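You operate a simulated robot arm through the tools that you are given. There is no shell and no other tool.

You run a simulated two-armed robot. Do the job below in one go: nothing can be reset, and whatever is moved stays where it is left.

## Task
Crimp the lugs on the yellow and the blue battery lead.
Fine: each in the crimper nest of its own colour, lever right down and back up; both leads return to their rests.

Only the result counts: the job must be done as asked and must still hold three seconds after the hand-in. Knocking over, shifting, dropping, spilling or breaking anything else fails it.

## Robot
Two 7-joint arms with fingered hands on one trunk that stands fixed in place. Base frame: the origin is at the foot of the trunk, x ahead of it, y to its left, z up. Units: m, rad, N and s.
The left shoulder is at [0.07, 0.139, 1.133], the right one opposite. With the tool pointing down near the work surface each hand reaches from about 0.46 to 0.84 m from the base axis, measured 20 degrees to its own side. Payload 3.9 kg a hand.
The tool frame of a hand sits at the grasp point between the pads (the TCP): z along the fingers, y along the line on which they close. The tips reach 0.029 m beyond it. The gripper opens to 0.1 m; its body begins 0.034 m behind the TCP. The gripper is a hand of 5 fingers: y runs from the thumb to the fingers, the wrist lies at [-0.015, -0.105, -0.177] in the tool frame.
Orientation is that of the tool frame in the base frame, as a unit quaternion [x, y, z, w]. With the fingers straight down and the wrist toward the robot, the tool's x, y and z point along [0, 1, 0], [1, 0, 0] and [0, 0, -1] of the base frame.

## Interface
- The arms move only by the tool jog_arm. It takes "left_rows", "right_rows" or both (then of equal length, played together; a hand with none holds still); each is a list of rows, each a list of 2 entries, a list of its own where there are three numbers: the shift along the base's x, y, z in m, then the turn, a rotation vector about the base's x, y, z in rad. In form: [[[x, y, z], [ax, ay, az]], ...]. A call has 1 to 20 rows; each row shifts and turns the commanded pose from where the row before left it. Rows are played at 5 a second. More than 0.05 m and 0.15 rad between two rows, and nothing of the call is played. Where a pose cannot be reached the arm comes as near as it can. A force on the tool above 70 N (or 10 N above the force at the start of the call, whichever is more), or a blocked arm, ends the call early, and 0.2 s more pass. In this call time passes only in rows, and 0.2 s behind the last. The reply holds the time, the measured pose of the TCP, the force on the tool along the base axes, the opening and the grip force, in the units named above and with some noise, with the torque about the TCP (base axes, N m) and any sound that the robot's microphone picked up.
- Cameras (640 x 400 px; columns grow to the right, rows downward): "scene" is now at [0.1512, 0.0034, 1.4661]; the picture's right is [-0.00, -1.00, 0.00], its down [-0.43, 0.00, -0.90] and it looks along [0.90, -0.00, -0.43] (base axes); focal length 234 px, centre (320, 200). "left" rides on the left gripper at [-0.066, -0.086, -0.121] in its tool frame; the picture's right is [-0.76, -0.31, 0.58], its down [0.59, -0.70, 0.40] and it looks along [0.28, 0.64, 0.71] (tool axes); focal length 247 px, centre (320, 200). "right" rides on the right gripper at [0.066, -0.086, -0.121] in its tool frame; the picture's right is [-0.76, 0.31, -0.58], its down [-0.59, -0.70, 0.40] and it looks along [-0.28, 0.64, 0.71] (tool axes); focal length 247 px, centre (320, 200). There is no depth. A picture from a camera that has moved, and an enlarged one, comes with that camera's place and axes in the base frame and with its lens. The place of the scene camera against the robot may be out by one fixed shift of up to 0.012 m in any direction.
- get_image(camera): a new picture of that camera. The clock stands still meanwhile.
- move_column(by): slides the trunk up (or, below 0, down) by that many m; the arms and the scene camera ride with it, the base frame stays. It gives what a move gives, with no picture.
- curl_fingers(index, middle, ring, little, thumb_bend, thumb_turn, hand): sets how far each is bent, from 0 (flat) to 1 (curled in); at 0.3 the hand is open as for a grip, at 0.7 the pads meet at the TCP. One left out holds its place. A second passes; each finger stops where it meets its share of the squeeze, and holds until it gets a number again. It is the only way to open and close the hand. It gives what a move gives, with no picture; readings hold the bend of each and the force on index, middle, ring, little, thumb and palm. thumb_turn goes from beside the hand (0) to across from the fingers (1), as for a grip.
- turn_head(pan, tilt): turns the head with the scene camera to pan (to the left, within 1.501 rad either way) and tilt (down, from -0.506 to 1.204), counted from straight ahead of the robot. It gives what a move gives.
- enlarge(camera, box): a new picture of the part [left, top, right, bottom] of that camera's present view, enlarged. The clock stands still meanwhile.
- sign_off(): hands the job in; it is judged then, once.

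Nothing tells you positions but the pictures and the camera data. Unless the task says otherwise, let go and move clear before handing in.

The tools are called after "Emit:" as a command line: name --argument value ..., lists and objects as JSON in quotes. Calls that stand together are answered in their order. jog_arm: Moves the arms, as the interface text tells. Its arguments: {"type":"object","properties":{"left_rows":{"type":"array","items":{"type":"array"}},"right_rows":{"type":"array","items":{"type":"array"}}},"required":[]} The other tools are called the same way: move_column (by) moves the trunk up or down; curl_fingers (index, middle, ring, little, thumb_bend, thumb_turn, hand) moves the fingers one by one; turn_head (pan, tilt) turns the head that bears the scene camera; get_image (camera) takes a picture; enlarge (camera, box) takes an enlarged picture of a part of a camera's view; sign_off () hands the job in.

At the start:

```text
t: 0.0
left_ee_pos: [0.4351, 0.2455, 1.3715]
left_ee_rot: [0.652, 0.758, 0.0, 0.0]
left_wrist_force: [0.5, -0.7, 0.5]
left_ft_torque: [0.03, 0.02, 0.0]
left_finger_gap: 0.0998
left_gripper_force: 0.0
left_shape: jaw
left_bend: [0.3, 0.3, 0.3, 0.3, 0.3, 0.98]
left_finger forces: [0.1, 0.0, 0.0, 0.0, 0.0, 0.1]
right_ee_pos: [0.3521, -0.1012, 1.3737]
right_ee_rot: [0.652, 0.758, 0.0, 0.0]
right_wrist_force: [0.1, 0.1, -0.2]
right_ft_torque: [-0.02, 0.01, -0.04]
right_finger_gap: 0.0997
right_gripper_force: 0.0
right_shape: jaw
right_bend: [0.3, 0.3, 0.3, 0.3, 0.3, 0.98]
right_finger forces: [0.1, 0.0, 0.0, 0.0, 0.0, 0.0]
trunk travel left (down, up): [-0.775, 0.065]
head pan, tilt (commanded): [-0.003, 0.443]
```

scene: 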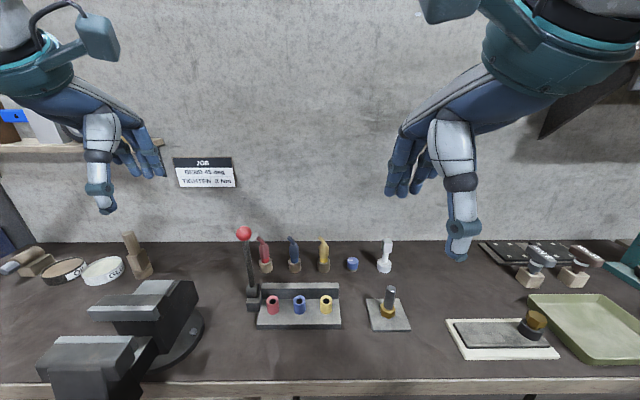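
right: 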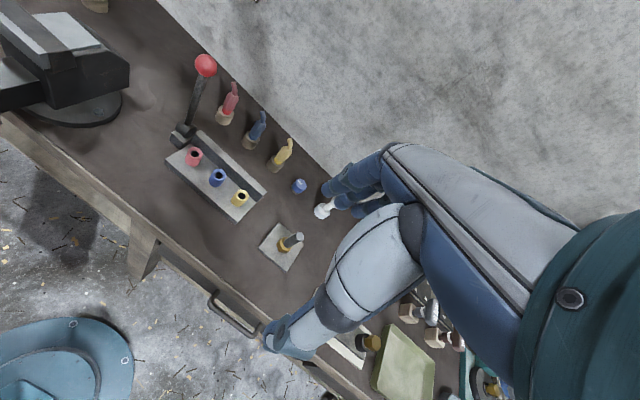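
left: 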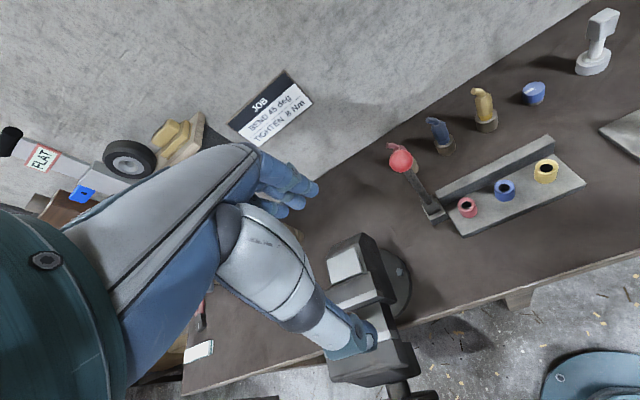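

I see a bench with a crimper (red-ball lever, three coloured nests: red, blue, yellow) and three leads standing in rests behind it (red, blue, yellow). First I'll look closer at the crimper and the leads.

Emit:
enlarge --camera "scene" --box '[220, 210, 420, 335]'

Emit:
enlarge --camera "right" --box '[150, 40, 350, 165]'

Emit:
enlarge --camera "left" --box '[370, 60, 640, 230]'

```text
3.20 times, centred on (320, 272) of scene
camera zoom: at [0.1512, 0.0034, 1.4661], right [0.0, -1.0, 0.0], down [-0.43, 0.0, -0.9], along [0.9, 0.0, -0.43], focal length 750 px, centre (320, -32)
```

zoom: 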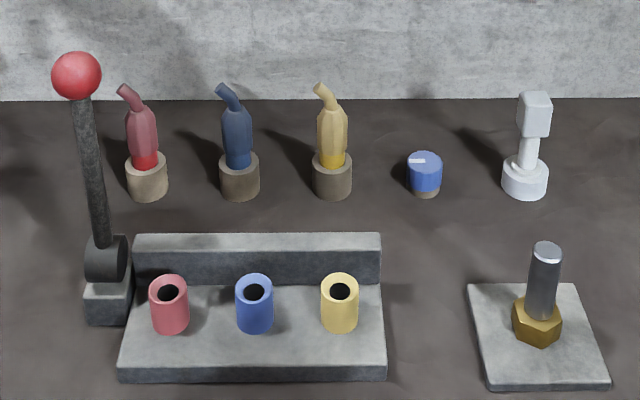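

```text
3.20 times, centred on (250, 102) of right
camera zoom: at [0.2576, -0.0488, 1.4951], right [0.42, -0.7, 0.58], down [-0.61, -0.69, -0.4], along [0.68, -0.18, -0.71], focal length 790 px, centre (544, 512)
```

zoom: 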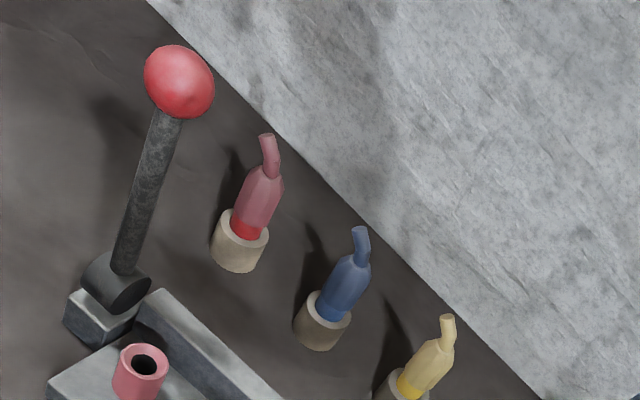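

```text
2.35 times, centred on (505, 145) of left
camera zoom: at [0.3592, 0.1669, 1.4916], right [-0.19, -0.79, -0.58], down [-0.78, 0.48, -0.4], along [0.59, 0.38, -0.71], focal length 581 px, centre (-115, 329)
```

zoom: 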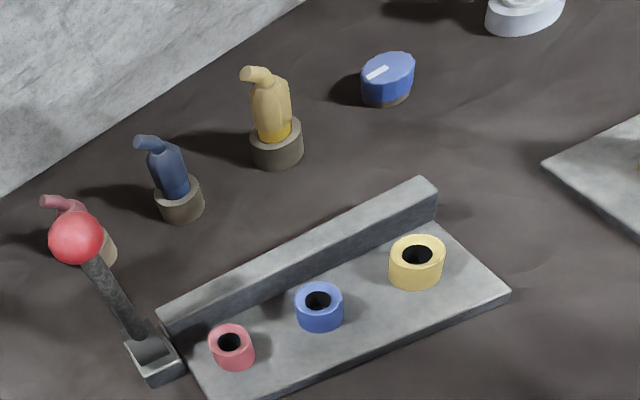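

The leads stand in rests at about x≈0.77, y≈-0.01 (yellow) and y≈0.09 (blue), with the bench top near z≈0.91. The nests are at x≈0.60 and the lever ball is near (0.61, 0.18, 1.165). I'll bring the right hand nearer, still high up, for a better view with its camera.

Emit:
jog_arm --right_rows '[[[0.04, 0.004, -0.015], [0, 0, 0]], [[0.04, 0.004, -0.015], [0, 0, 0]], [[0.04, 0.004, -0.015], [0, 0, 0]], [[0.04, 0.004, -0.015], [0, 0, 0]], [[0.04, 0.004, -0.015], [0, 0, 0]], [[0.04, 0.004, -0.015], [0, 0, 0]], [[0.04, 0.004, -0.015], [0, 0, 0]]]'

Emit:
get_image --camera "right"

Emit:
get_image --camera "scene"

```text
t: 1.6
left_ee_pos: [0.4374, 0.2471, 1.3691]
left_ee_rot: [0.652, 0.758, 0.0, 0.0]
left_wrist_force: [0.6, 1.1, -0.6]
left_ft_torque: [-0.02, 0.04, 0.0]
left_finger_gap: 0.0998
left_gripper_force: 0.0
left_shape: jaw
left_bend: [0.3, 0.3, 0.3, 0.3, 0.3, 0.98]
left_finger forces: [0.0, 0.0, 0.1, 0.1, 0.0, 0.1]
right_ee_pos: [0.6342, -0.0741, 1.2689]
right_ee_rot: [0.652, 0.758, 0.0, -0.001]
right_wrist_force: [0.7, 0.2, 0.2]
right_ft_torque: [0.01, -0.01, 0.03]
right_finger_gap: 0.0998
right_gripper_force: 0.1
right_shape: jaw
right_bend: [0.3, 0.3, 0.3, 0.3, 0.3, 0.98]
right_finger forces: [0.0, 0.0, 0.1, 0.0, 0.0, 0.0]
trunk travel left (down, up): [-0.775, 0.065]
head pan, tilt (commanded): [-0.003, 0.443]
```

```text
taken
camera right: at [0.5403, -0.0204, 1.3906], right [0.42, -0.7, 0.58], down [-0.61, -0.69, -0.4], along [0.68, -0.18, -0.71], focal length 247 px, centre (320, 200)
```

right: 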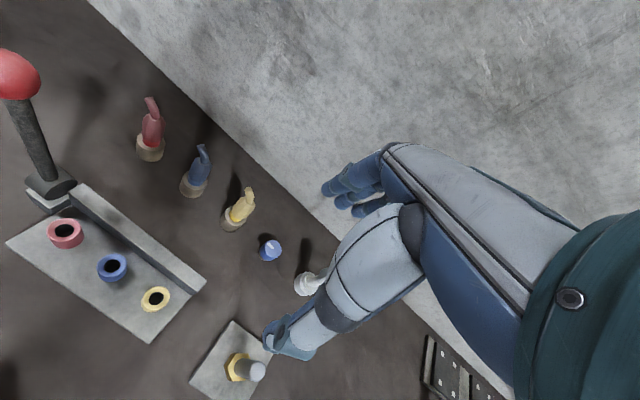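

```text
taken
camera scene: at [0.1541, 0.0044, 1.4658], right [0.0, -1.0, 0.0], down [-0.43, 0.0, -0.9], along [0.9, 0.0, -0.43], focal length 234 px, centre (320, 200)
```

scene: 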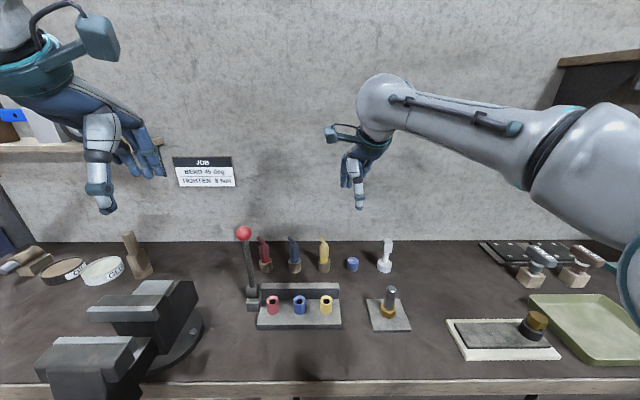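

The right camera now sees the leads and nests from the near side. I'll enlarge that view for measurement.

Emit:
enlarge --camera "right" --box '[0, 40, 160, 140]'

Emit:
enlarge --camera "right" --box '[120, 90, 280, 190]'

Emit:
enlarge --camera "right" --box '[160, 140, 320, 240]'

Emit:
enlarge --camera "right" --box '[0, 160, 240, 310]'

Emit:
enlarge --camera "scene" --box '[220, 220, 350, 301]'

```text
4.00 times, centred on (80, 90) of right
camera zoom: at [0.5403, -0.0204, 1.3906], right [0.42, -0.7, 0.58], down [-0.61, -0.69, -0.4], along [0.68, -0.18, -0.71], focal length 988 px, centre (1280, 640)
```

zoom: 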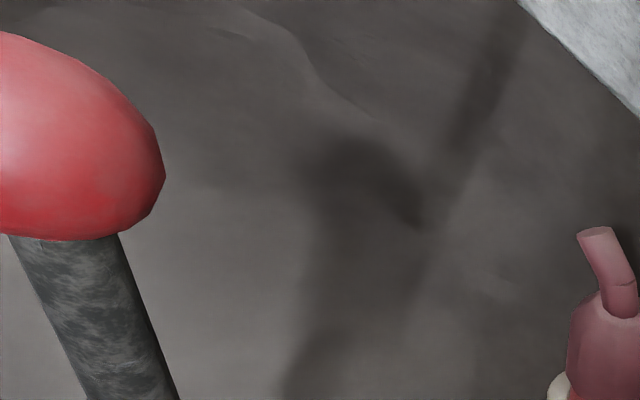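

```text
4.00 times, centred on (200, 140) of right
camera zoom: at [0.5403, -0.0204, 1.3906], right [0.42, -0.7, 0.58], down [-0.61, -0.69, -0.4], along [0.68, -0.18, -0.71], focal length 988 px, centre (800, 440)
```

zoom: 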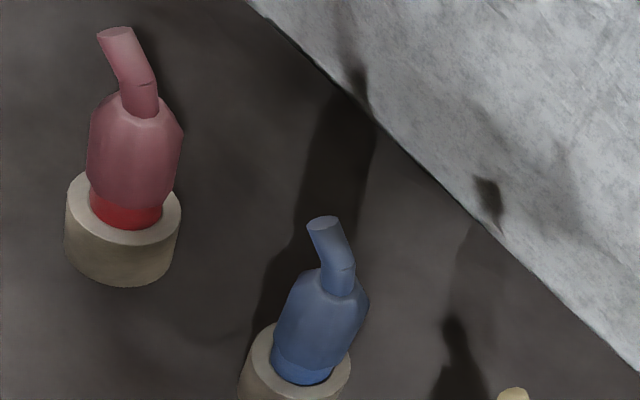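

```text
4.00 times, centred on (240, 190) of right
camera zoom: at [0.5403, -0.0204, 1.3906], right [0.42, -0.7, 0.58], down [-0.61, -0.69, -0.4], along [0.68, -0.18, -0.71], focal length 988 px, centre (640, 240)
```

zoom: 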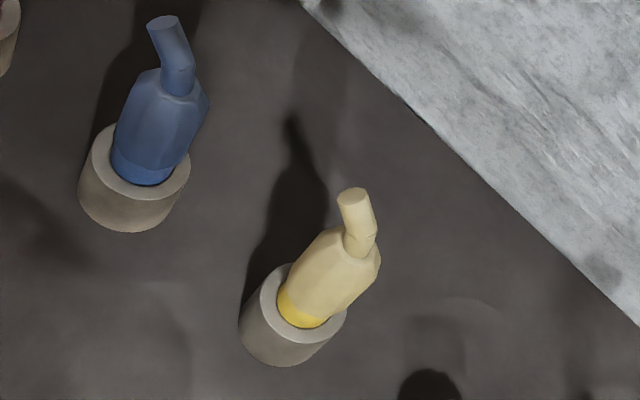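

```text
2.67 times, centred on (120, 235) of right
camera zoom: at [0.5403, -0.0204, 1.3906], right [0.42, -0.7, 0.58], down [-0.61, -0.69, -0.4], along [0.68, -0.18, -0.71], focal length 659 px, centre (853, 107)
```

zoom: 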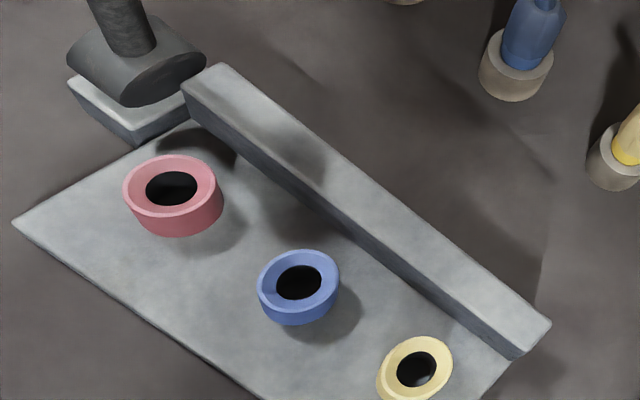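

```text
4.92 times, centred on (285, 260) of scene
camera zoom: at [0.1541, 0.0044, 1.4658], right [0.0, -1.0, 0.0], down [-0.43, 0.0, -0.9], along [0.9, 0.0, -0.43], focal length 1154 px, centre (492, -98)
```

zoom: 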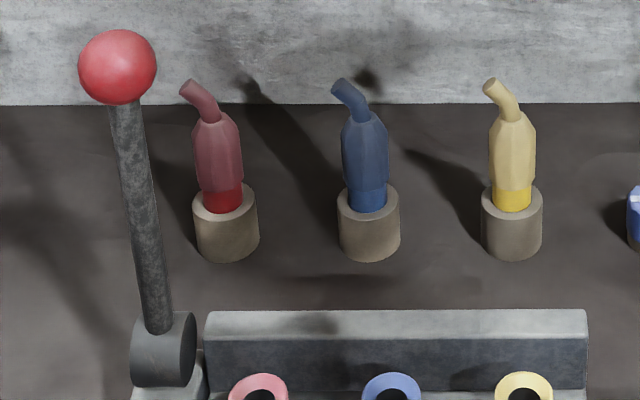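

Yellow lead axis comes out at about (0.778, -0.014), with the boot top at z≈1.01 and the tail tip at z≈1.03. The blue lead is at (0.777, 0.085), and the yellow and blue nests are at x≈0.597, y≈-0.014 and 0.056. I'll hover the right hand above the yellow lead and check.

Emit:
jog_arm --right_rows '[[[0.028, 0.012, -0.025], [0, 0, 0]], [[0.028, 0.012, -0.025], [0, 0, 0]], [[0.029, 0.012, -0.025], [0, 0, 0]], [[0.029, 0.012, -0.025], [0, 0, 0]], [[0.029, 0.012, -0.025], [0, 0, 0]]]'

Emit:
get_image --camera "right"

Emit:
get_image --camera "scene"

Emit:
get_image --camera "left"

```text
t: 2.8
left_ee_pos: [0.4357, 0.2449, 1.372]
left_ee_rot: [0.652, 0.758, 0.0, 0.0]
left_wrist_force: [0.7, 0.1, 1.0]
left_ft_torque: [0.01, -0.02, 0.02]
left_finger_gap: 0.0997
left_gripper_force: 0.1
left_shape: jaw
left_bend: [0.3, 0.3, 0.3, 0.3, 0.3, 0.98]
left_finger forces: [0.1, 0.0, 0.0, 0.0, 0.1, 0.0]
right_ee_pos: [0.7531, -0.025, 1.1361]
right_ee_rot: [0.651, 0.759, -0.001, 0.0]
right_wrist_force: [-0.2, -0.2, -0.2]
right_ft_torque: [0.01, 0.03, -0.01]
right_finger_gap: 0.0999
right_gripper_force: 0.0
right_shape: jaw
right_bend: [0.3, 0.3, 0.3, 0.3, 0.3, 0.98]
right_finger forces: [0.0, 0.0, 0.1, 0.0, 0.0, 0.0]
right hand out of reach, approached as far as the arm can: row 4, 5
trunk travel left (down, up): [-0.775, 0.065]
head pan, tilt (commanded): [-0.003, 0.443]
```

```text
taken
camera right: at [0.66, 0.0265, 1.2579], right [0.42, -0.7, 0.58], down [-0.61, -0.69, -0.4], along [0.68, -0.18, -0.71], focal length 247 px, centre (320, 200)
```

right: 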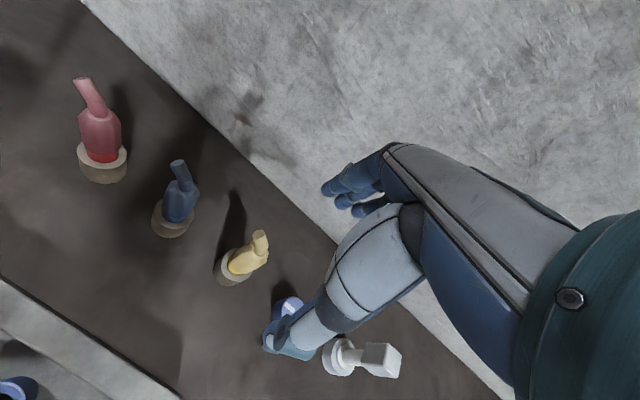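

```text
taken
camera scene: at [0.1517, 0.003, 1.4661], right [0.0, -1.0, 0.0], down [-0.43, 0.0, -0.9], along [0.9, 0.0, -0.43], focal length 234 px, centre (320, 200)
```

scene: 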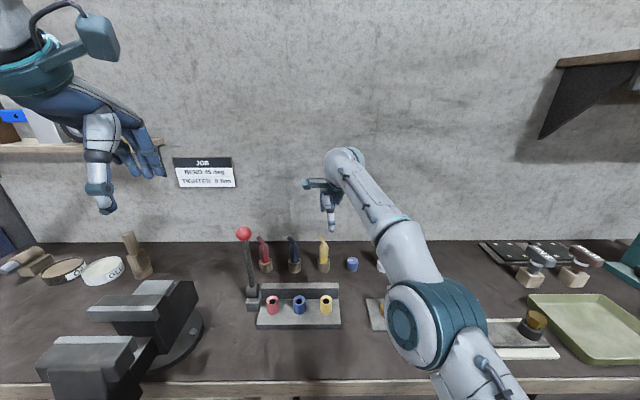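

```text
taken
camera left: at [0.3598, 0.1665, 1.4915], right [-0.19, -0.79, -0.58], down [-0.78, 0.48, -0.4], along [0.59, 0.38, -0.71], focal length 247 px, centre (320, 200)
```

left: 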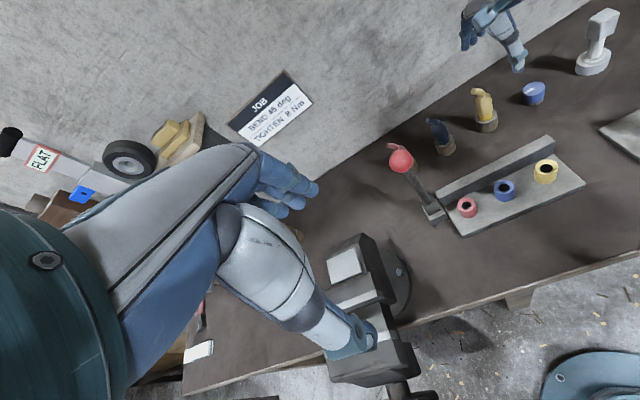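

The straight-down pose is just out of reach here at this height. I'll tilt the fingers forward a little (0.1 rad) to gain reach, then see where the hand ends up.

Emit:
jog_arm --right_rows '[[[0, 0, -0.02], [0, -0.05, 0]], [[0, 0, -0.02], [0, -0.05, 0]]]'

Emit:
get_image --camera "right"

```text
t: 3.4
left_ee_pos: [0.4354, 0.2442, 1.3689]
left_ee_rot: [0.652, 0.758, 0.0, 0.0]
left_wrist_force: [0.7, 0.1, -0.9]
left_ft_torque: [0.0, 0.0, 0.0]
left_finger_gap: 0.0998
left_gripper_force: 0.0
left_shape: jaw
left_bend: [0.3, 0.3, 0.3, 0.3, 0.3, 0.98]
left_finger forces: [0.0, 0.1, 0.0, 0.1, 0.0, 0.0]
right_ee_pos: [0.7792, -0.019, 1.1029]
right_ee_rot: [0.65, 0.758, 0.033, 0.037]
right_wrist_force: [0.6, -0.4, -0.4]
right_ft_torque: [0.04, -0.02, 0.02]
right_finger_gap: 0.0996
right_gripper_force: 0.0
right_shape: jaw
right_bend: [0.3, 0.3, 0.3, 0.3, 0.3, 0.98]
right_finger forces: [0.1, 0.0, 0.0, 0.0, 0.0, 0.0]
right hand out of reach, approached as far as the arm can: row 1, 2
trunk travel left (down, up): [-0.775, 0.065]
head pan, tilt (commanded): [-0.003, 0.443]
```

```text
taken
camera right: at [0.6735, 0.0332, 1.2143], right [0.36, -0.7, 0.62], down [-0.56, -0.69, -0.46], along [0.74, -0.18, -0.64], focal length 247 px, centre (320, 200)
```

right: 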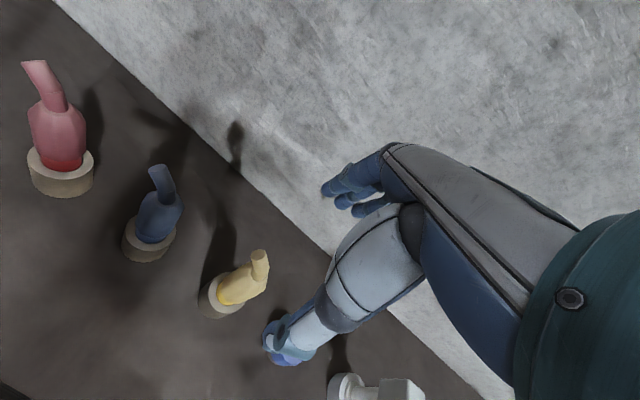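

The command now holds at about (0.777, -0.014, 1.104), and the yellow tail tip shows up close to where I predicted. I'll descend halfway and check alignment.

Emit:
jog_arm --right_rows '[[[0, 0, -0.02], [0, 0, 0]], [[0, 0, -0.02], [0, 0, 0]], [[0, 0, -0.015], [0, 0, 0]]]'

Emit:
get_image --camera "right"

Emit:
enlarge --camera "scene" --box '[260, 180, 420, 280]'

Emit:
enlarge --camera "left" --box '[400, 0, 640, 150]'

```text
t: 4.2
left_ee_pos: [0.4342, 0.2461, 1.37]
left_ee_rot: [0.652, 0.758, 0.0, 0.0]
left_wrist_force: [-0.6, 0.1, -0.1]
left_ft_torque: [-0.02, -0.02, -0.01]
left_finger_gap: 0.1
left_gripper_force: 0.1
left_shape: jaw
left_bend: [0.3, 0.3, 0.3, 0.3, 0.3, 0.98]
left_finger forces: [0.0, 0.0, 0.0, 0.0, 0.1, 0.1]
right_ee_pos: [0.7889, -0.016, 1.0497]
right_ee_rot: [0.65, 0.759, 0.032, 0.038]
right_wrist_force: [-0.1, -0.3, 0.9]
right_ft_torque: [0.03, 0.01, 0.01]
right_finger_gap: 0.0997
right_gripper_force: 0.1
right_shape: jaw
right_bend: [0.3, 0.3, 0.3, 0.3, 0.3, 0.98]
right_finger forces: [0.0, 0.1, 0.1, 0.0, 0.0, 0.1]
right hand out of reach, approached as far as the arm can: row 1, 2
trunk travel left (down, up): [-0.775, 0.065]
head pan, tilt (commanded): [-0.003, 0.443]
```

```text
taken
camera right: at [0.6825, 0.0364, 1.1609], right [0.36, -0.7, 0.62], down [-0.56, -0.69, -0.46], along [0.74, -0.18, -0.64], focal length 247 px, centre (320, 200)
```

right: 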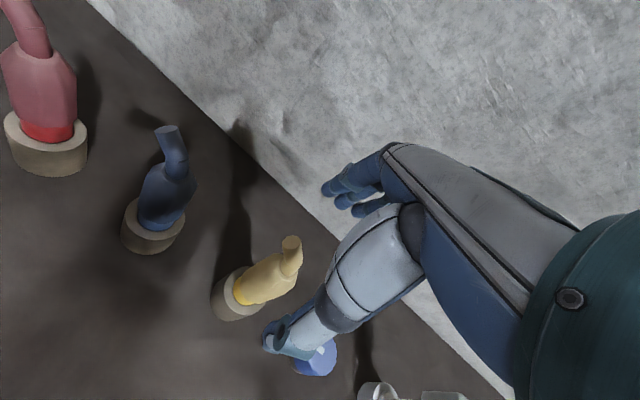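

```text
4.00 times, centred on (340, 230) of scene
camera zoom: at [0.1514, 0.0034, 1.4661], right [0.0, -1.0, 0.0], down [-0.43, 0.0, -0.9], along [0.9, 0.0, -0.43], focal length 937 px, centre (240, 80)
```

zoom: 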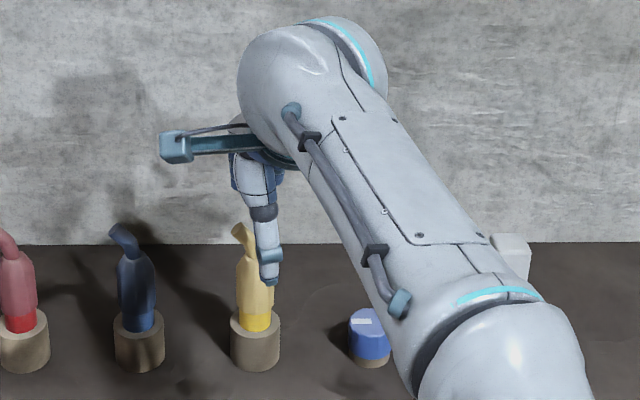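

```text
2.67 times, centred on (520, 75) of left
camera zoom: at [0.3594, 0.1669, 1.4916], right [-0.19, -0.79, -0.58], down [-0.78, 0.48, -0.4], along [0.59, 0.38, -0.71], focal length 659 px, centre (-213, 533)
```

zoom: 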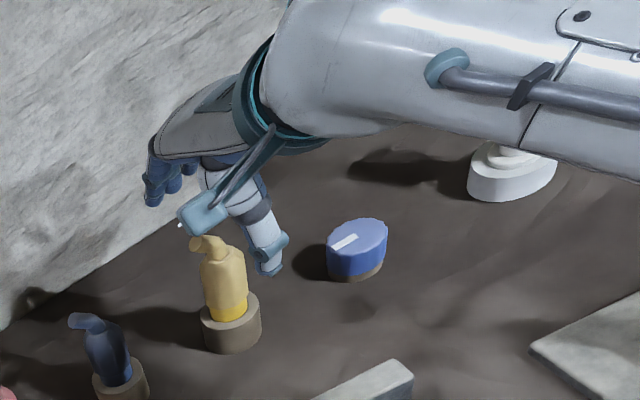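

Measured TCP is about (0.789, -0.016, 1.050), which agrees with how the lead looks in the hand camera. The lead axis is 0.011 m nearer, so I'll shift back and go down to z≈1.006.

Emit:
jog_arm --right_rows '[[[-0.011, 0.002, 0], [0, 0, 0]], [[0, 0, -0.016], [0, 0, 0]], [[0, 0, -0.014], [0, 0, 0]], [[0, 0, -0.013], [0, 0, 0]]]'

Emit:
get_image --camera "right"

Emit:
enlarge --camera "left" --box '[400, 0, 640, 150]'

Emit:
enlarge --camera "scene" --box '[260, 180, 420, 280]'

```text
t: 5.2
left_ee_pos: [0.4358, 0.2452, 1.3702]
left_ee_rot: [0.652, 0.758, 0.0, 0.0]
left_wrist_force: [-0.5, -0.5, -0.1]
left_ft_torque: [-0.01, -0.02, 0.0]
left_finger_gap: 0.0997
left_gripper_force: 0.1
left_shape: jaw
left_bend: [0.3, 0.3, 0.3, 0.3, 0.3, 0.98]
left_finger forces: [0.1, 0.0, 0.1, 0.0, 0.1, 0.1]
right_ee_pos: [0.7908, -0.01, 1.0082]
right_ee_rot: [0.65, 0.758, 0.032, 0.038]
right_wrist_force: [0.3, 0.9, 0.4]
right_ft_torque: [0.02, -0.02, 0.03]
right_finger_gap: 0.0998
right_gripper_force: 0.1
right_shape: jaw
right_bend: [0.3, 0.3, 0.3, 0.3, 0.3, 0.98]
right_finger forces: [0.0, 0.0, 0.0, 0.1, 0.0, 0.0]
right hand out of reach, approached as far as the arm can: row 1, 3
trunk travel left (down, up): [-0.775, 0.065]
head pan, tilt (commanded): [-0.003, 0.443]
```

```text
taken
camera right: at [0.6848, 0.043, 1.1196], right [0.36, -0.7, 0.62], down [-0.56, -0.69, -0.46], along [0.74, -0.18, -0.64], focal length 247 px, centre (320, 200)
```

right: 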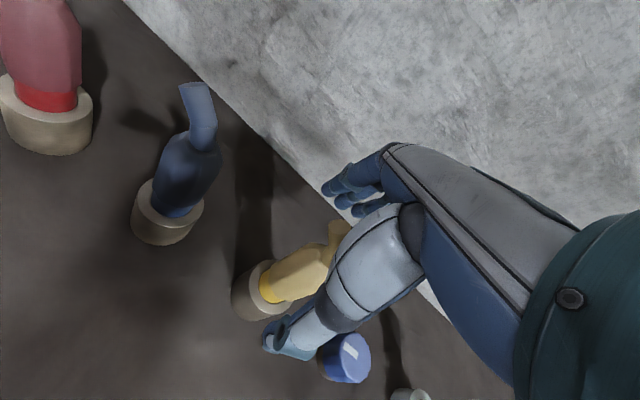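

```text
2.67 times, centred on (520, 75) of left
camera zoom: at [0.3594, 0.1669, 1.4916], right [-0.19, -0.79, -0.58], down [-0.78, 0.48, -0.4], along [0.59, 0.38, -0.71], focal length 659 px, centre (-213, 533)
```

zoom: 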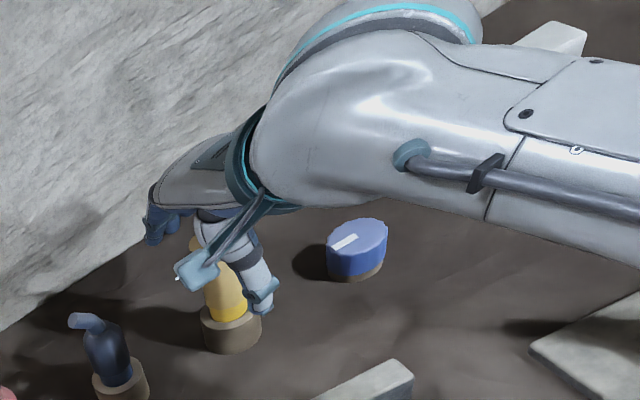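

```text
4.00 times, centred on (340, 230) of scene
camera zoom: at [0.1514, 0.0034, 1.4661], right [0.0, -1.0, 0.0], down [-0.43, 0.0, -0.9], along [0.9, 0.0, -0.43], focal length 937 px, centre (240, 80)
```

zoom: 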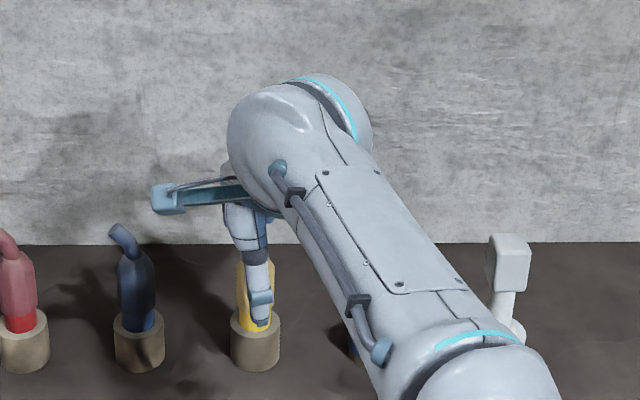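

The TCP actually sits at about (0.791, -0.010, 1.008), still 12 mm too far ahead of the lead axis. I'll correct that and re-check.

Emit:
jog_arm --right_rows '[[[-0.012, -0.004, -0.002], [0, 0, 0]]]'

Emit:
get_image --camera "right"

```text
t: 5.6
left_ee_pos: [0.4345, 0.2456, 1.3714]
left_ee_rot: [0.652, 0.758, 0.0, 0.0]
left_wrist_force: [0.2, -0.1, -0.4]
left_ft_torque: [-0.03, 0.02, 0.01]
left_finger_gap: 0.0999
left_gripper_force: 0.1
left_shape: jaw
left_bend: [0.3, 0.3, 0.3, 0.3, 0.3, 0.98]
left_finger forces: [0.0, 0.1, 0.0, 0.0, 0.0, 0.2]
right_ee_pos: [0.791, -0.0098, 1.0066]
right_ee_rot: [0.65, 0.758, 0.032, 0.038]
right_wrist_force: [-0.8, -0.3, 0.0]
right_ft_torque: [-0.01, -0.01, 0.01]
right_finger_gap: 0.0999
right_gripper_force: 0.0
right_shape: jaw
right_bend: [0.3, 0.3, 0.3, 0.3, 0.3, 0.98]
right_finger forces: [0.1, 0.1, 0.0, 0.0, 0.1, 0.1]
right hand out of reach, approached as far as the arm can: row 1
trunk travel left (down, up): [-0.775, 0.065]
head pan, tilt (commanded): [-0.003, 0.443]
```

```text
taken
camera right: at [0.685, 0.0423, 1.1183], right [0.36, -0.7, 0.62], down [-0.56, -0.69, -0.46], along [0.74, -0.18, -0.64], focal length 247 px, centre (320, 200)
```

right: 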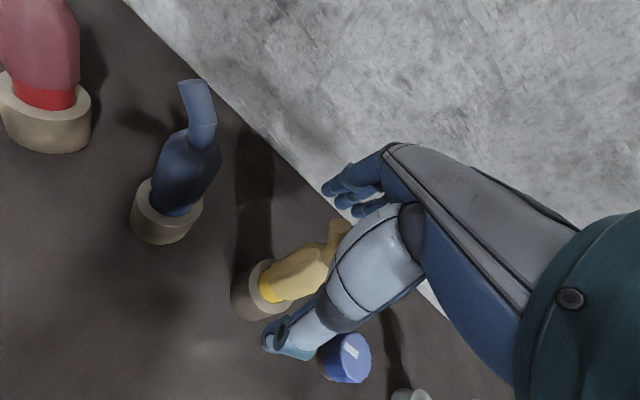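

The last row was flagged out of reach and the arm did not move back, which is odd. I'll test with a small lift and a small pull toward the robot to learn how the command behaves.

Emit:
jog_arm --right_rows '[[[0, 0, 0.002], [0, 0, 0]], [[0, 0, -0.002], [0, 0, 0]]]'

Emit:
jog_arm --right_rows '[[[-0.006, 0, 0], [0, 0, 0]]]'

```text
t: 6.2
left_ee_pos: [0.435, 0.2457, 1.3702]
left_ee_rot: [0.652, 0.758, 0.0, 0.0]
left_wrist_force: [0.0, -0.2, 0.8]
left_ft_torque: [-0.02, -0.03, 0.01]
left_finger_gap: 0.0997
left_gripper_force: 0.0
left_shape: jaw
left_bend: [0.3, 0.3, 0.3, 0.3, 0.3, 0.98]
left_finger forces: [0.0, 0.1, 0.0, 0.1, 0.0, 0.0]
right_ee_pos: [0.7909, -0.0102, 1.0068]
right_ee_rot: [0.65, 0.758, 0.032, 0.039]
right_wrist_force: [-0.3, 0.0, -0.9]
right_ft_torque: [0.03, -0.04, -0.02]
right_finger_gap: 0.0999
right_gripper_force: 0.1
right_shape: jaw
right_bend: [0.3, 0.3, 0.3, 0.3, 0.3, 0.98]
right_finger forces: [0.0, 0.1, 0.1, 0.0, 0.0, 0.0]
trunk travel left (down, up): [-0.775, 0.065]
head pan, tilt (commanded): [-0.003, 0.443]
```

```text
t: 6.6
left_ee_pos: [0.433, 0.246, 1.3697]
left_ee_rot: [0.652, 0.758, 0.0, 0.0]
left_wrist_force: [-0.4, 0.2, -0.2]
left_ft_torque: [0.03, -0.01, -0.02]
left_finger_gap: 0.0998
left_gripper_force: 0.1
left_shape: jaw
left_bend: [0.3, 0.3, 0.3, 0.3, 0.3, 0.98]
left_finger forces: [0.1, 0.0, 0.0, 0.0, 0.1, 0.0]
right_ee_pos: [0.7887, -0.0033, 1.0079]
right_ee_rot: [0.646, 0.761, 0.032, 0.038]
right_wrist_force: [0.2, 0.1, -0.8]
right_ft_torque: [0.04, 0.02, 0.01]
right_finger_gap: 0.0997
right_gripper_force: 0.0
right_shape: jaw
right_bend: [0.3, 0.3, 0.3, 0.3, 0.3, 0.98]
right_finger forces: [0.0, 0.0, 0.0, 0.1, 0.1, 0.0]
right hand out of reach, approached as far as the arm can: row 1
trunk travel left (down, up): [-0.775, 0.065]
head pan, tilt (commanded): [-0.003, 0.443]
```

The arm seems to be at its fully straight, singular pose, so it cannot draw back smoothly. I'll lift clear of the lead, retreat, add more forward tilt so the elbow stays bent, and then come back.

Emit:
jog_arm --right_rows '[[[0, 0, 0.025], [0, 0, 0]], [[0, 0, 0.025], [0, 0, 0]], [[0, 0, 0.025], [0, 0, 0]]]'

Emit:
get_image --camera "right"

```text
t: 7.4
left_ee_pos: [0.4344, 0.2462, 1.3702]
left_ee_rot: [0.652, 0.758, -0.001, 0.0]
left_wrist_force: [-0.4, 0.9, -0.8]
left_ft_torque: [0.02, 0.01, 0.01]
left_finger_gap: 0.0993
left_gripper_force: 0.1
left_shape: jaw
left_bend: [0.3, 0.3, 0.3, 0.3, 0.3, 0.98]
left_finger forces: [0.1, 0.1, 0.1, 0.1, 0.0, 0.1]
right_ee_pos: [0.7823, -0.0118, 1.0828]
right_ee_rot: [0.651, 0.757, 0.033, 0.038]
right_wrist_force: [0.2, -0.5, -0.4]
right_ft_torque: [-0.06, 0.01, -0.01]
right_finger_gap: 0.0995
right_gripper_force: 0.2
right_shape: jaw
right_bend: [0.3, 0.3, 0.3, 0.3, 0.3, 0.98]
right_finger forces: [0.0, 0.0, 0.0, 0.1, 0.1, 0.1]
trunk travel left (down, up): [-0.775, 0.065]
head pan, tilt (commanded): [-0.003, 0.443]
```

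```text
taken
camera right: at [0.6775, 0.041, 1.1942], right [0.36, -0.7, 0.62], down [-0.56, -0.69, -0.46], along [0.74, -0.18, -0.64], focal length 247 px, centre (320, 200)
```

right: 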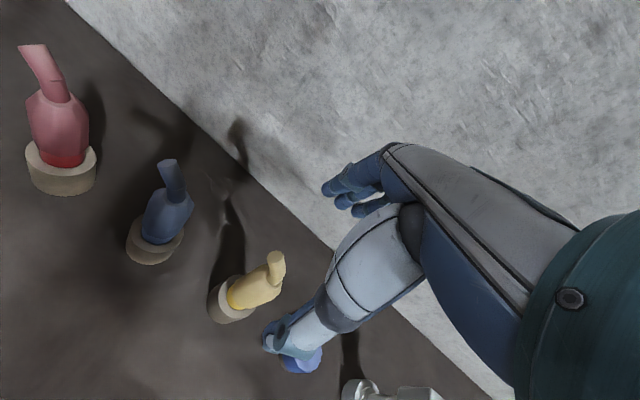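

Clear of the lead at (0.782, -0.012, 1.083). Next I'll retreat a little and add 0.2 rad of forward tilt so the elbow bends.

Emit:
jog_arm --right_rows '[[[-0.02, 0, 0.01], [0, -0.07, 0]], [[-0.02, 0, 0.01], [0, -0.07, 0]], [[-0.01, 0, 0.0], [0, -0.06, 0]]]'

Emit:
jog_arm --right_rows '[[[0.015, 0, -0.01], [0, 0, 0]], [[0.015, 0, -0.01], [0, 0, 0]]]'

Emit:
get_image --camera "right"

```text
t: 8.2
left_ee_pos: [0.4359, 0.2455, 1.3701]
left_ee_rot: [0.652, 0.758, 0.0, 0.0]
left_wrist_force: [-0.3, 0.0, -0.1]
left_ft_torque: [0.0, 0.0, -0.03]
left_finger_gap: 0.0997
left_gripper_force: 0.0
left_shape: jaw
left_bend: [0.3, 0.3, 0.3, 0.3, 0.3, 0.98]
left_finger forces: [0.0, 0.0, 0.0, 0.0, 0.0, 0.1]
right_ee_pos: [0.7363, -0.0144, 1.0999]
right_ee_rot: [0.647, 0.748, 0.097, 0.112]
right_wrist_force: [-0.2, -1.1, -0.2]
right_ft_torque: [0.0, -0.01, 0.02]
right_finger_gap: 0.0999
right_gripper_force: 0.1
right_shape: jaw
right_bend: [0.3, 0.3, 0.3, 0.3, 0.3, 0.98]
right_finger forces: [0.0, 0.0, 0.0, 0.0, 0.0, 0.1]
trunk travel left (down, up): [-0.775, 0.065]
head pan, tilt (commanded): [-0.003, 0.443]
```

```text
t: 8.8
left_ee_pos: [0.4364, 0.2452, 1.3685]
left_ee_rot: [0.652, 0.758, -0.001, 0.0]
left_wrist_force: [0.2, 0.0, -0.4]
left_ft_torque: [-0.01, 0.0, -0.01]
left_finger_gap: 0.1
left_gripper_force: 0.1
left_shape: jaw
left_bend: [0.3, 0.3, 0.3, 0.3, 0.3, 0.98]
left_finger forces: [0.0, 0.0, 0.1, 0.1, 0.0, 0.1]
right_ee_pos: [0.7648, -0.0094, 1.081]
right_ee_rot: [0.644, 0.751, 0.098, 0.114]
right_wrist_force: [0.0, -0.4, 0.2]
right_ft_torque: [0.03, 0.02, -0.01]
right_finger_gap: 0.1
right_gripper_force: 0.0
right_shape: jaw
right_bend: [0.3, 0.3, 0.3, 0.3, 0.3, 0.98]
right_finger forces: [0.0, 0.0, 0.0, 0.0, 0.0, 0.0]
trunk travel left (down, up): [-0.775, 0.065]
head pan, tilt (commanded): [-0.003, 0.443]
```

```text
taken
camera right: at [0.6397, 0.0424, 1.1686], right [0.23, -0.7, 0.68], down [-0.46, -0.69, -0.56], along [0.86, -0.18, -0.48], focal length 247 px, centre (320, 200)
```

right: 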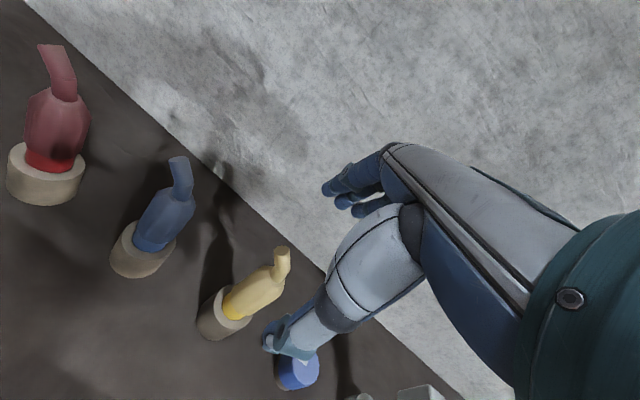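

The forward tilt is about 0.3 rad with no reach warning. Next I'll align over the lead axis (0.778, -0.016) and lower to z≈1.02 before the final check.

Emit:
jog_arm --right_rows '[[[0.013, -0.0065, 0], [0, 0, 0]], [[0, 0, -0.02], [0, 0, 0]], [[0, 0, -0.02], [0, 0, 0]], [[0, 0, -0.02], [0, 0, 0]]]'

Emit:
get_image --camera "right"

```text
t: 9.8
left_ee_pos: [0.4362, 0.245, 1.3701]
left_ee_rot: [0.653, 0.758, -0.002, -0.001]
left_wrist_force: [0.0, 0.7, -1.0]
left_ft_torque: [0.0, 0.02, 0.03]
left_finger_gap: 0.0996
left_gripper_force: 0.0
left_shape: jaw
left_bend: [0.3, 0.3, 0.3, 0.3, 0.3, 0.98]
left_finger forces: [0.0, 0.1, 0.0, 0.0, 0.1, 0.0]
right_ee_pos: [0.7798, -0.0163, 1.0188]
right_ee_rot: [0.644, 0.75, 0.097, 0.113]
right_wrist_force: [-0.2, -0.4, -1.0]
right_ft_torque: [0.03, 0.02, 0.0]
right_finger_gap: 0.0998
right_gripper_force: 0.1
right_shape: jaw
right_bend: [0.3, 0.3, 0.3, 0.3, 0.3, 0.98]
right_finger forces: [0.0, 0.1, 0.0, 0.1, 0.1, 0.0]
trunk travel left (down, up): [-0.775, 0.065]
head pan, tilt (commanded): [-0.003, 0.443]
```

```text
taken
camera right: at [0.6536, 0.0351, 1.1088], right [0.23, -0.7, 0.67], down [-0.46, -0.69, -0.56], along [0.86, -0.18, -0.48], focal length 247 px, centre (320, 200)
```

right: 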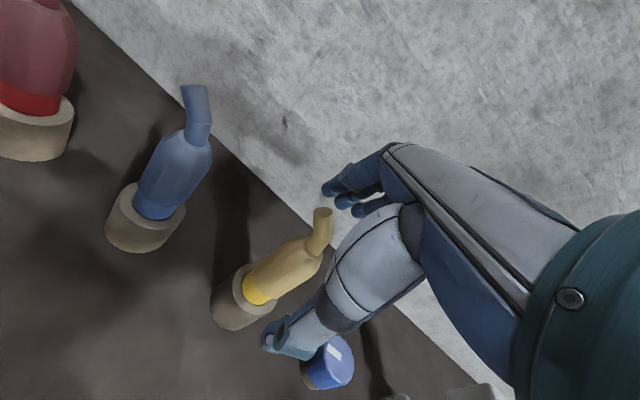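

Alignment looks good: the lead sits between thumb and fingers and the tail is below the palm. Lowering the last 18 mm, then closing gently.

Emit:
jog_arm --right_rows '[[[-0.001, 0, -0.009], [0, 0, 0]], [[0, 0, -0.009], [0, 0, 0]]]'

Emit:
get_image --camera "right"

Emit:
enlarge --camera "left" --box '[430, 40, 590, 140]'

```text
t: 10.4
left_ee_pos: [0.4344, 0.2462, 1.3703]
left_ee_rot: [0.652, 0.758, 0.0, 0.0]
left_wrist_force: [1.1, 0.4, 0.1]
left_ft_torque: [0.01, 0.02, 0.03]
left_finger_gap: 0.1
left_gripper_force: 0.1
left_shape: jaw
left_bend: [0.3, 0.3, 0.3, 0.3, 0.3, 0.98]
left_finger forces: [0.0, 0.0, 0.1, 0.0, 0.0, 0.0]
right_ee_pos: [0.7778, -0.0166, 1.0044]
right_ee_rot: [0.644, 0.75, 0.097, 0.114]
right_wrist_force: [0.0, -0.5, -0.3]
right_ft_torque: [0.02, 0.0, 0.0]
right_finger_gap: 0.1
right_gripper_force: 0.0
right_shape: jaw
right_bend: [0.3, 0.3, 0.3, 0.3, 0.3, 0.98]
right_finger forces: [0.0, 0.0, 0.0, 0.0, 0.1, 0.0]
trunk travel left (down, up): [-0.775, 0.065]
head pan, tilt (commanded): [-0.003, 0.443]
```

```text
taken
camera right: at [0.6518, 0.0353, 1.0927], right [0.23, -0.7, 0.67], down [-0.46, -0.69, -0.56], along [0.86, -0.18, -0.48], focal length 247 px, centre (320, 200)
```

right: 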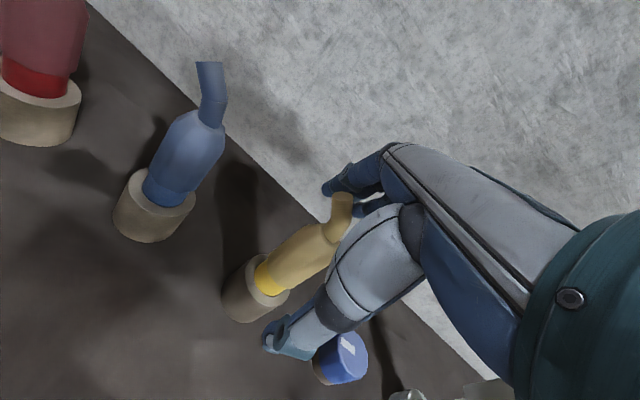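

```text
4.00 times, centred on (510, 90) of left
camera zoom: at [0.3598, 0.1668, 1.4915], right [-0.19, -0.79, -0.58], down [-0.78, 0.48, -0.4], along [0.59, 0.38, -0.71], focal length 988 px, centre (-440, 640)
```

zoom: 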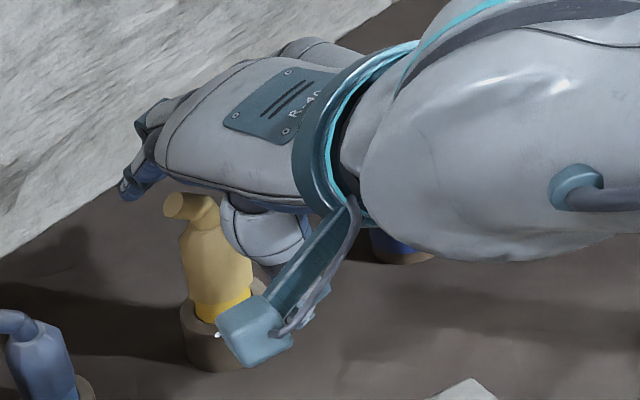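

The boot is between the thumb and the fingers. I'll close in two steps: first to a near-touch opening, then to a firm grip.

Emit:
curl_fingers --hand "right" --index 0.52 --middle 0.52 --ring 0.52 --little 0.52 --thumb_bend 0.52

Emit:
get_image --camera "right"

Emit:
enlarge --camera "left" --box '[430, 40, 590, 140]'

```text
t: 11.4
left_ee_pos: [0.4362, 0.245, 1.371]
left_ee_rot: [0.652, 0.758, 0.001, 0.0]
left_wrist_force: [0.1, -0.5, 0.2]
left_ft_torque: [0.02, -0.05, -0.01]
left_finger_gap: 0.0998
left_gripper_force: 0.0
left_shape: jaw
left_bend: [0.3, 0.3, 0.3, 0.3, 0.3, 0.98]
left_finger forces: [0.1, 0.0, 0.0, 0.0, 0.0, 0.0]
right_ee_pos: [0.7771, -0.0167, 1.0045]
right_ee_rot: [0.644, 0.75, 0.097, 0.114]
right_wrist_force: [-0.1, 0.5, 0.3]
right_ft_torque: [0.0, -0.03, 0.03]
right_finger_gap: 0.0456
right_gripper_force: 0.0
right_shape: fingers
right_bend: [0.52, 0.52, 0.52, 0.52, 0.52, 0.98]
right_finger forces: [0.0, 0.1, 0.0, 0.0, 0.0, 0.1]
trunk travel left (down, up): [-0.775, 0.065]
head pan, tilt (commanded): [-0.003, 0.443]
```

```text
taken
camera right: at [0.6514, 0.0354, 1.0928], right [0.23, -0.7, 0.67], down [-0.46, -0.69, -0.56], along [0.86, -0.18, -0.48], focal length 247 px, centre (320, 200)
```

right: 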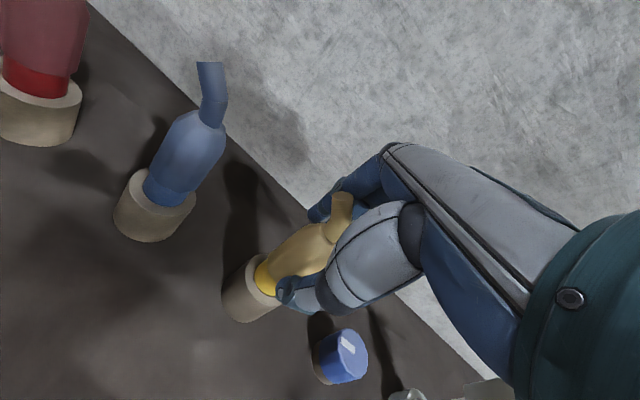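

```text
4.00 times, centred on (510, 90) of left
camera zoom: at [0.3594, 0.1669, 1.4916], right [-0.19, -0.79, -0.58], down [-0.78, 0.48, -0.4], along [0.59, 0.38, -0.71], focal length 988 px, centre (-440, 640)
```

zoom: 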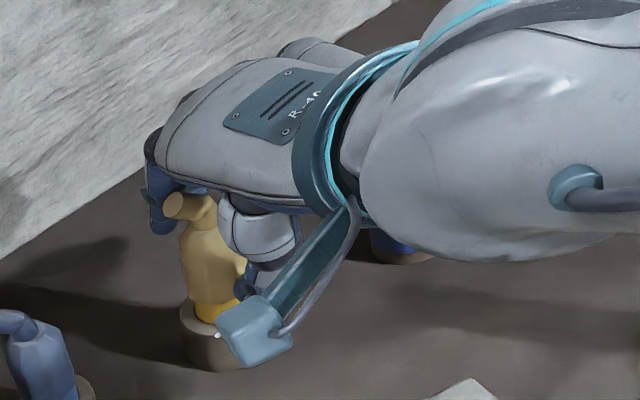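

Fingers and thumb are on either side of the boot with no contact yet. Closing to grip.

Emit:
curl_fingers --hand "right" --index 0.7 --middle 0.7 --ring 0.7 --little 0.7 --thumb_bend 0.7

Emit:
get_image --camera "right"

Emit:
enlarge --camera "left" --box '[430, 40, 590, 140]'

```text
t: 12.4
left_ee_pos: [0.4337, 0.2456, 1.3698]
left_ee_rot: [0.652, 0.758, -0.001, 0.0]
left_wrist_force: [0.0, 0.6, 0.1]
left_ft_torque: [-0.02, 0.03, 0.01]
left_finger_gap: 0.0998
left_gripper_force: 0.0
left_shape: jaw
left_bend: [0.3, 0.3, 0.3, 0.3, 0.3, 0.98]
left_finger forces: [0.1, 0.0, 0.1, 0.1, 0.1, 0.0]
right_ee_pos: [0.7762, -0.0169, 1.0048]
right_ee_rot: [0.644, 0.75, 0.098, 0.114]
right_wrist_force: [-3.6, -0.7, -0.5]
right_ft_torque: [-0.06, 0.26, 0.01]
right_finger_gap: 0.0254
right_gripper_force: 8.9
right_shape: fingers
right_bend: [0.64, 0.69, 0.7, 0.7, 0.62, 0.97]
right_finger forces: [6.5, 1.0, 0.0, 0.0, 10.2, 0.0]
trunk travel left (down, up): [-0.775, 0.065]
head pan, tilt (commanded): [-0.003, 0.443]
```

```text
taken
camera right: at [0.6509, 0.0352, 1.093], right [0.23, -0.7, 0.67], down [-0.46, -0.69, -0.56], along [0.86, -0.18, -0.48], focal length 247 px, centre (320, 200)
```

right: 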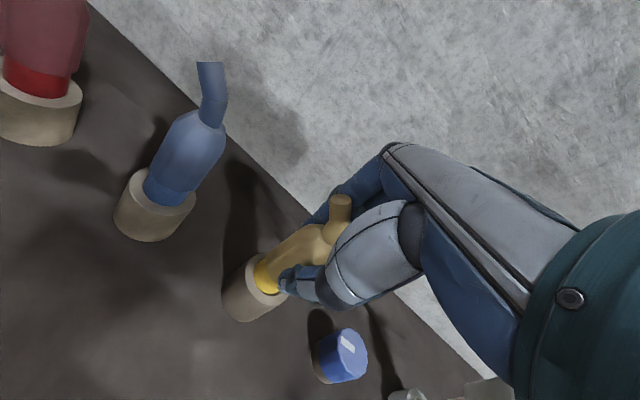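

```text
4.00 times, centred on (510, 90) of left
camera zoom: at [0.3587, 0.1667, 1.4918], right [-0.19, -0.79, -0.58], down [-0.78, 0.48, -0.4], along [0.59, 0.38, -0.71], focal length 988 px, centre (-440, 640)
```

zoom: 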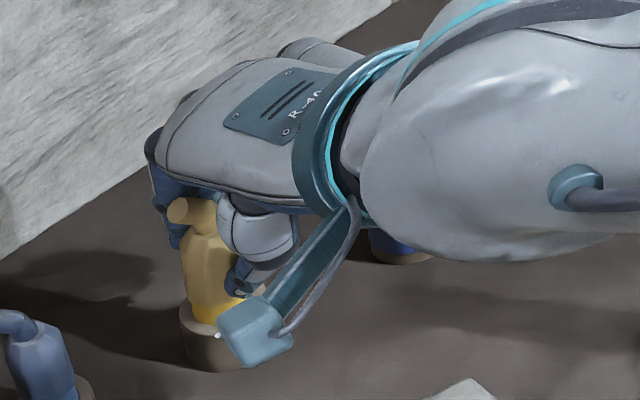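

Only the index and a bit of the middle finger carry the grip, so the lead sits off-centre under the index finger. I'll reopen, shift the hand 10 mm left and grip again so both fingers share it.

Emit:
curl_fingers --hand "right" --index 0.5 --middle 0.5 --ring 0.5 --little 0.5 --thumb_bend 0.5

Emit:
jog_arm --right_rows '[[[0.0, 0.005, -0.001], [0, 0, 0]], [[0.001, 0.005, -0.001], [0, 0, 0]]]'

Emit:
get_image --camera "right"

```text
t: 13.4
left_ee_pos: [0.4351, 0.2457, 1.37]
left_ee_rot: [0.653, 0.758, 0.0, -0.001]
left_wrist_force: [-0.3, 0.8, 0.4]
left_ft_torque: [-0.02, 0.0, -0.01]
left_finger_gap: 0.0998
left_gripper_force: 0.1
left_shape: jaw
left_bend: [0.3, 0.3, 0.3, 0.3, 0.3, 0.98]
left_finger forces: [0.1, 0.0, 0.0, 0.0, 0.0, 0.1]
right_ee_pos: [0.7761, -0.0171, 1.0034]
right_ee_rot: [0.644, 0.75, 0.097, 0.114]
right_wrist_force: [-0.5, 0.5, 0.2]
right_ft_torque: [0.01, 0.0, 0.0]
right_finger_gap: 0.0498
right_gripper_force: 0.0
right_shape: fingers
right_bend: [0.5, 0.5, 0.5, 0.5, 0.5, 0.98]
right_finger forces: [0.0, 0.1, 0.0, 0.1, 0.0, 0.0]
trunk travel left (down, up): [-0.775, 0.065]
head pan, tilt (commanded): [-0.003, 0.443]
```

```text
t: 14.0
left_ee_pos: [0.4346, 0.2468, 1.3703]
left_ee_rot: [0.652, 0.759, 0.0, 0.0]
left_wrist_force: [0.9, 0.6, 0.4]
left_ft_torque: [-0.03, 0.0, 0.03]
left_finger_gap: 0.0999
left_gripper_force: 0.0
left_shape: jaw
left_bend: [0.3, 0.3, 0.3, 0.3, 0.3, 0.98]
left_finger forces: [0.0, 0.0, 0.0, 0.1, 0.0, 0.0]
right_ee_pos: [0.7773, -0.0082, 1.0026]
right_ee_rot: [0.643, 0.751, 0.098, 0.113]
right_wrist_force: [-0.4, 0.8, -0.1]
right_ft_torque: [-0.03, 0.02, 0.01]
right_finger_gap: 0.0499
right_gripper_force: 0.1
right_shape: fingers
right_bend: [0.5, 0.5, 0.5, 0.5, 0.5, 0.98]
right_finger forces: [0.1, 0.0, 0.0, 0.1, 0.1, 0.0]
trunk travel left (down, up): [-0.775, 0.065]
head pan, tilt (commanded): [-0.003, 0.443]
```

```text
taken
camera right: at [0.6523, 0.0451, 1.0907], right [0.23, -0.7, 0.67], down [-0.46, -0.69, -0.56], along [0.86, -0.18, -0.48], focal length 247 px, centre (320, 200)
```

right: 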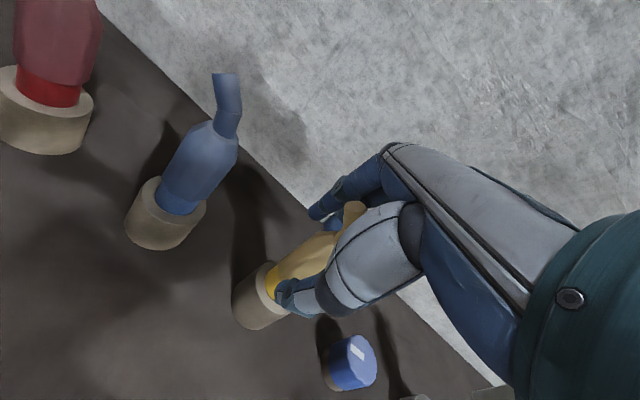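

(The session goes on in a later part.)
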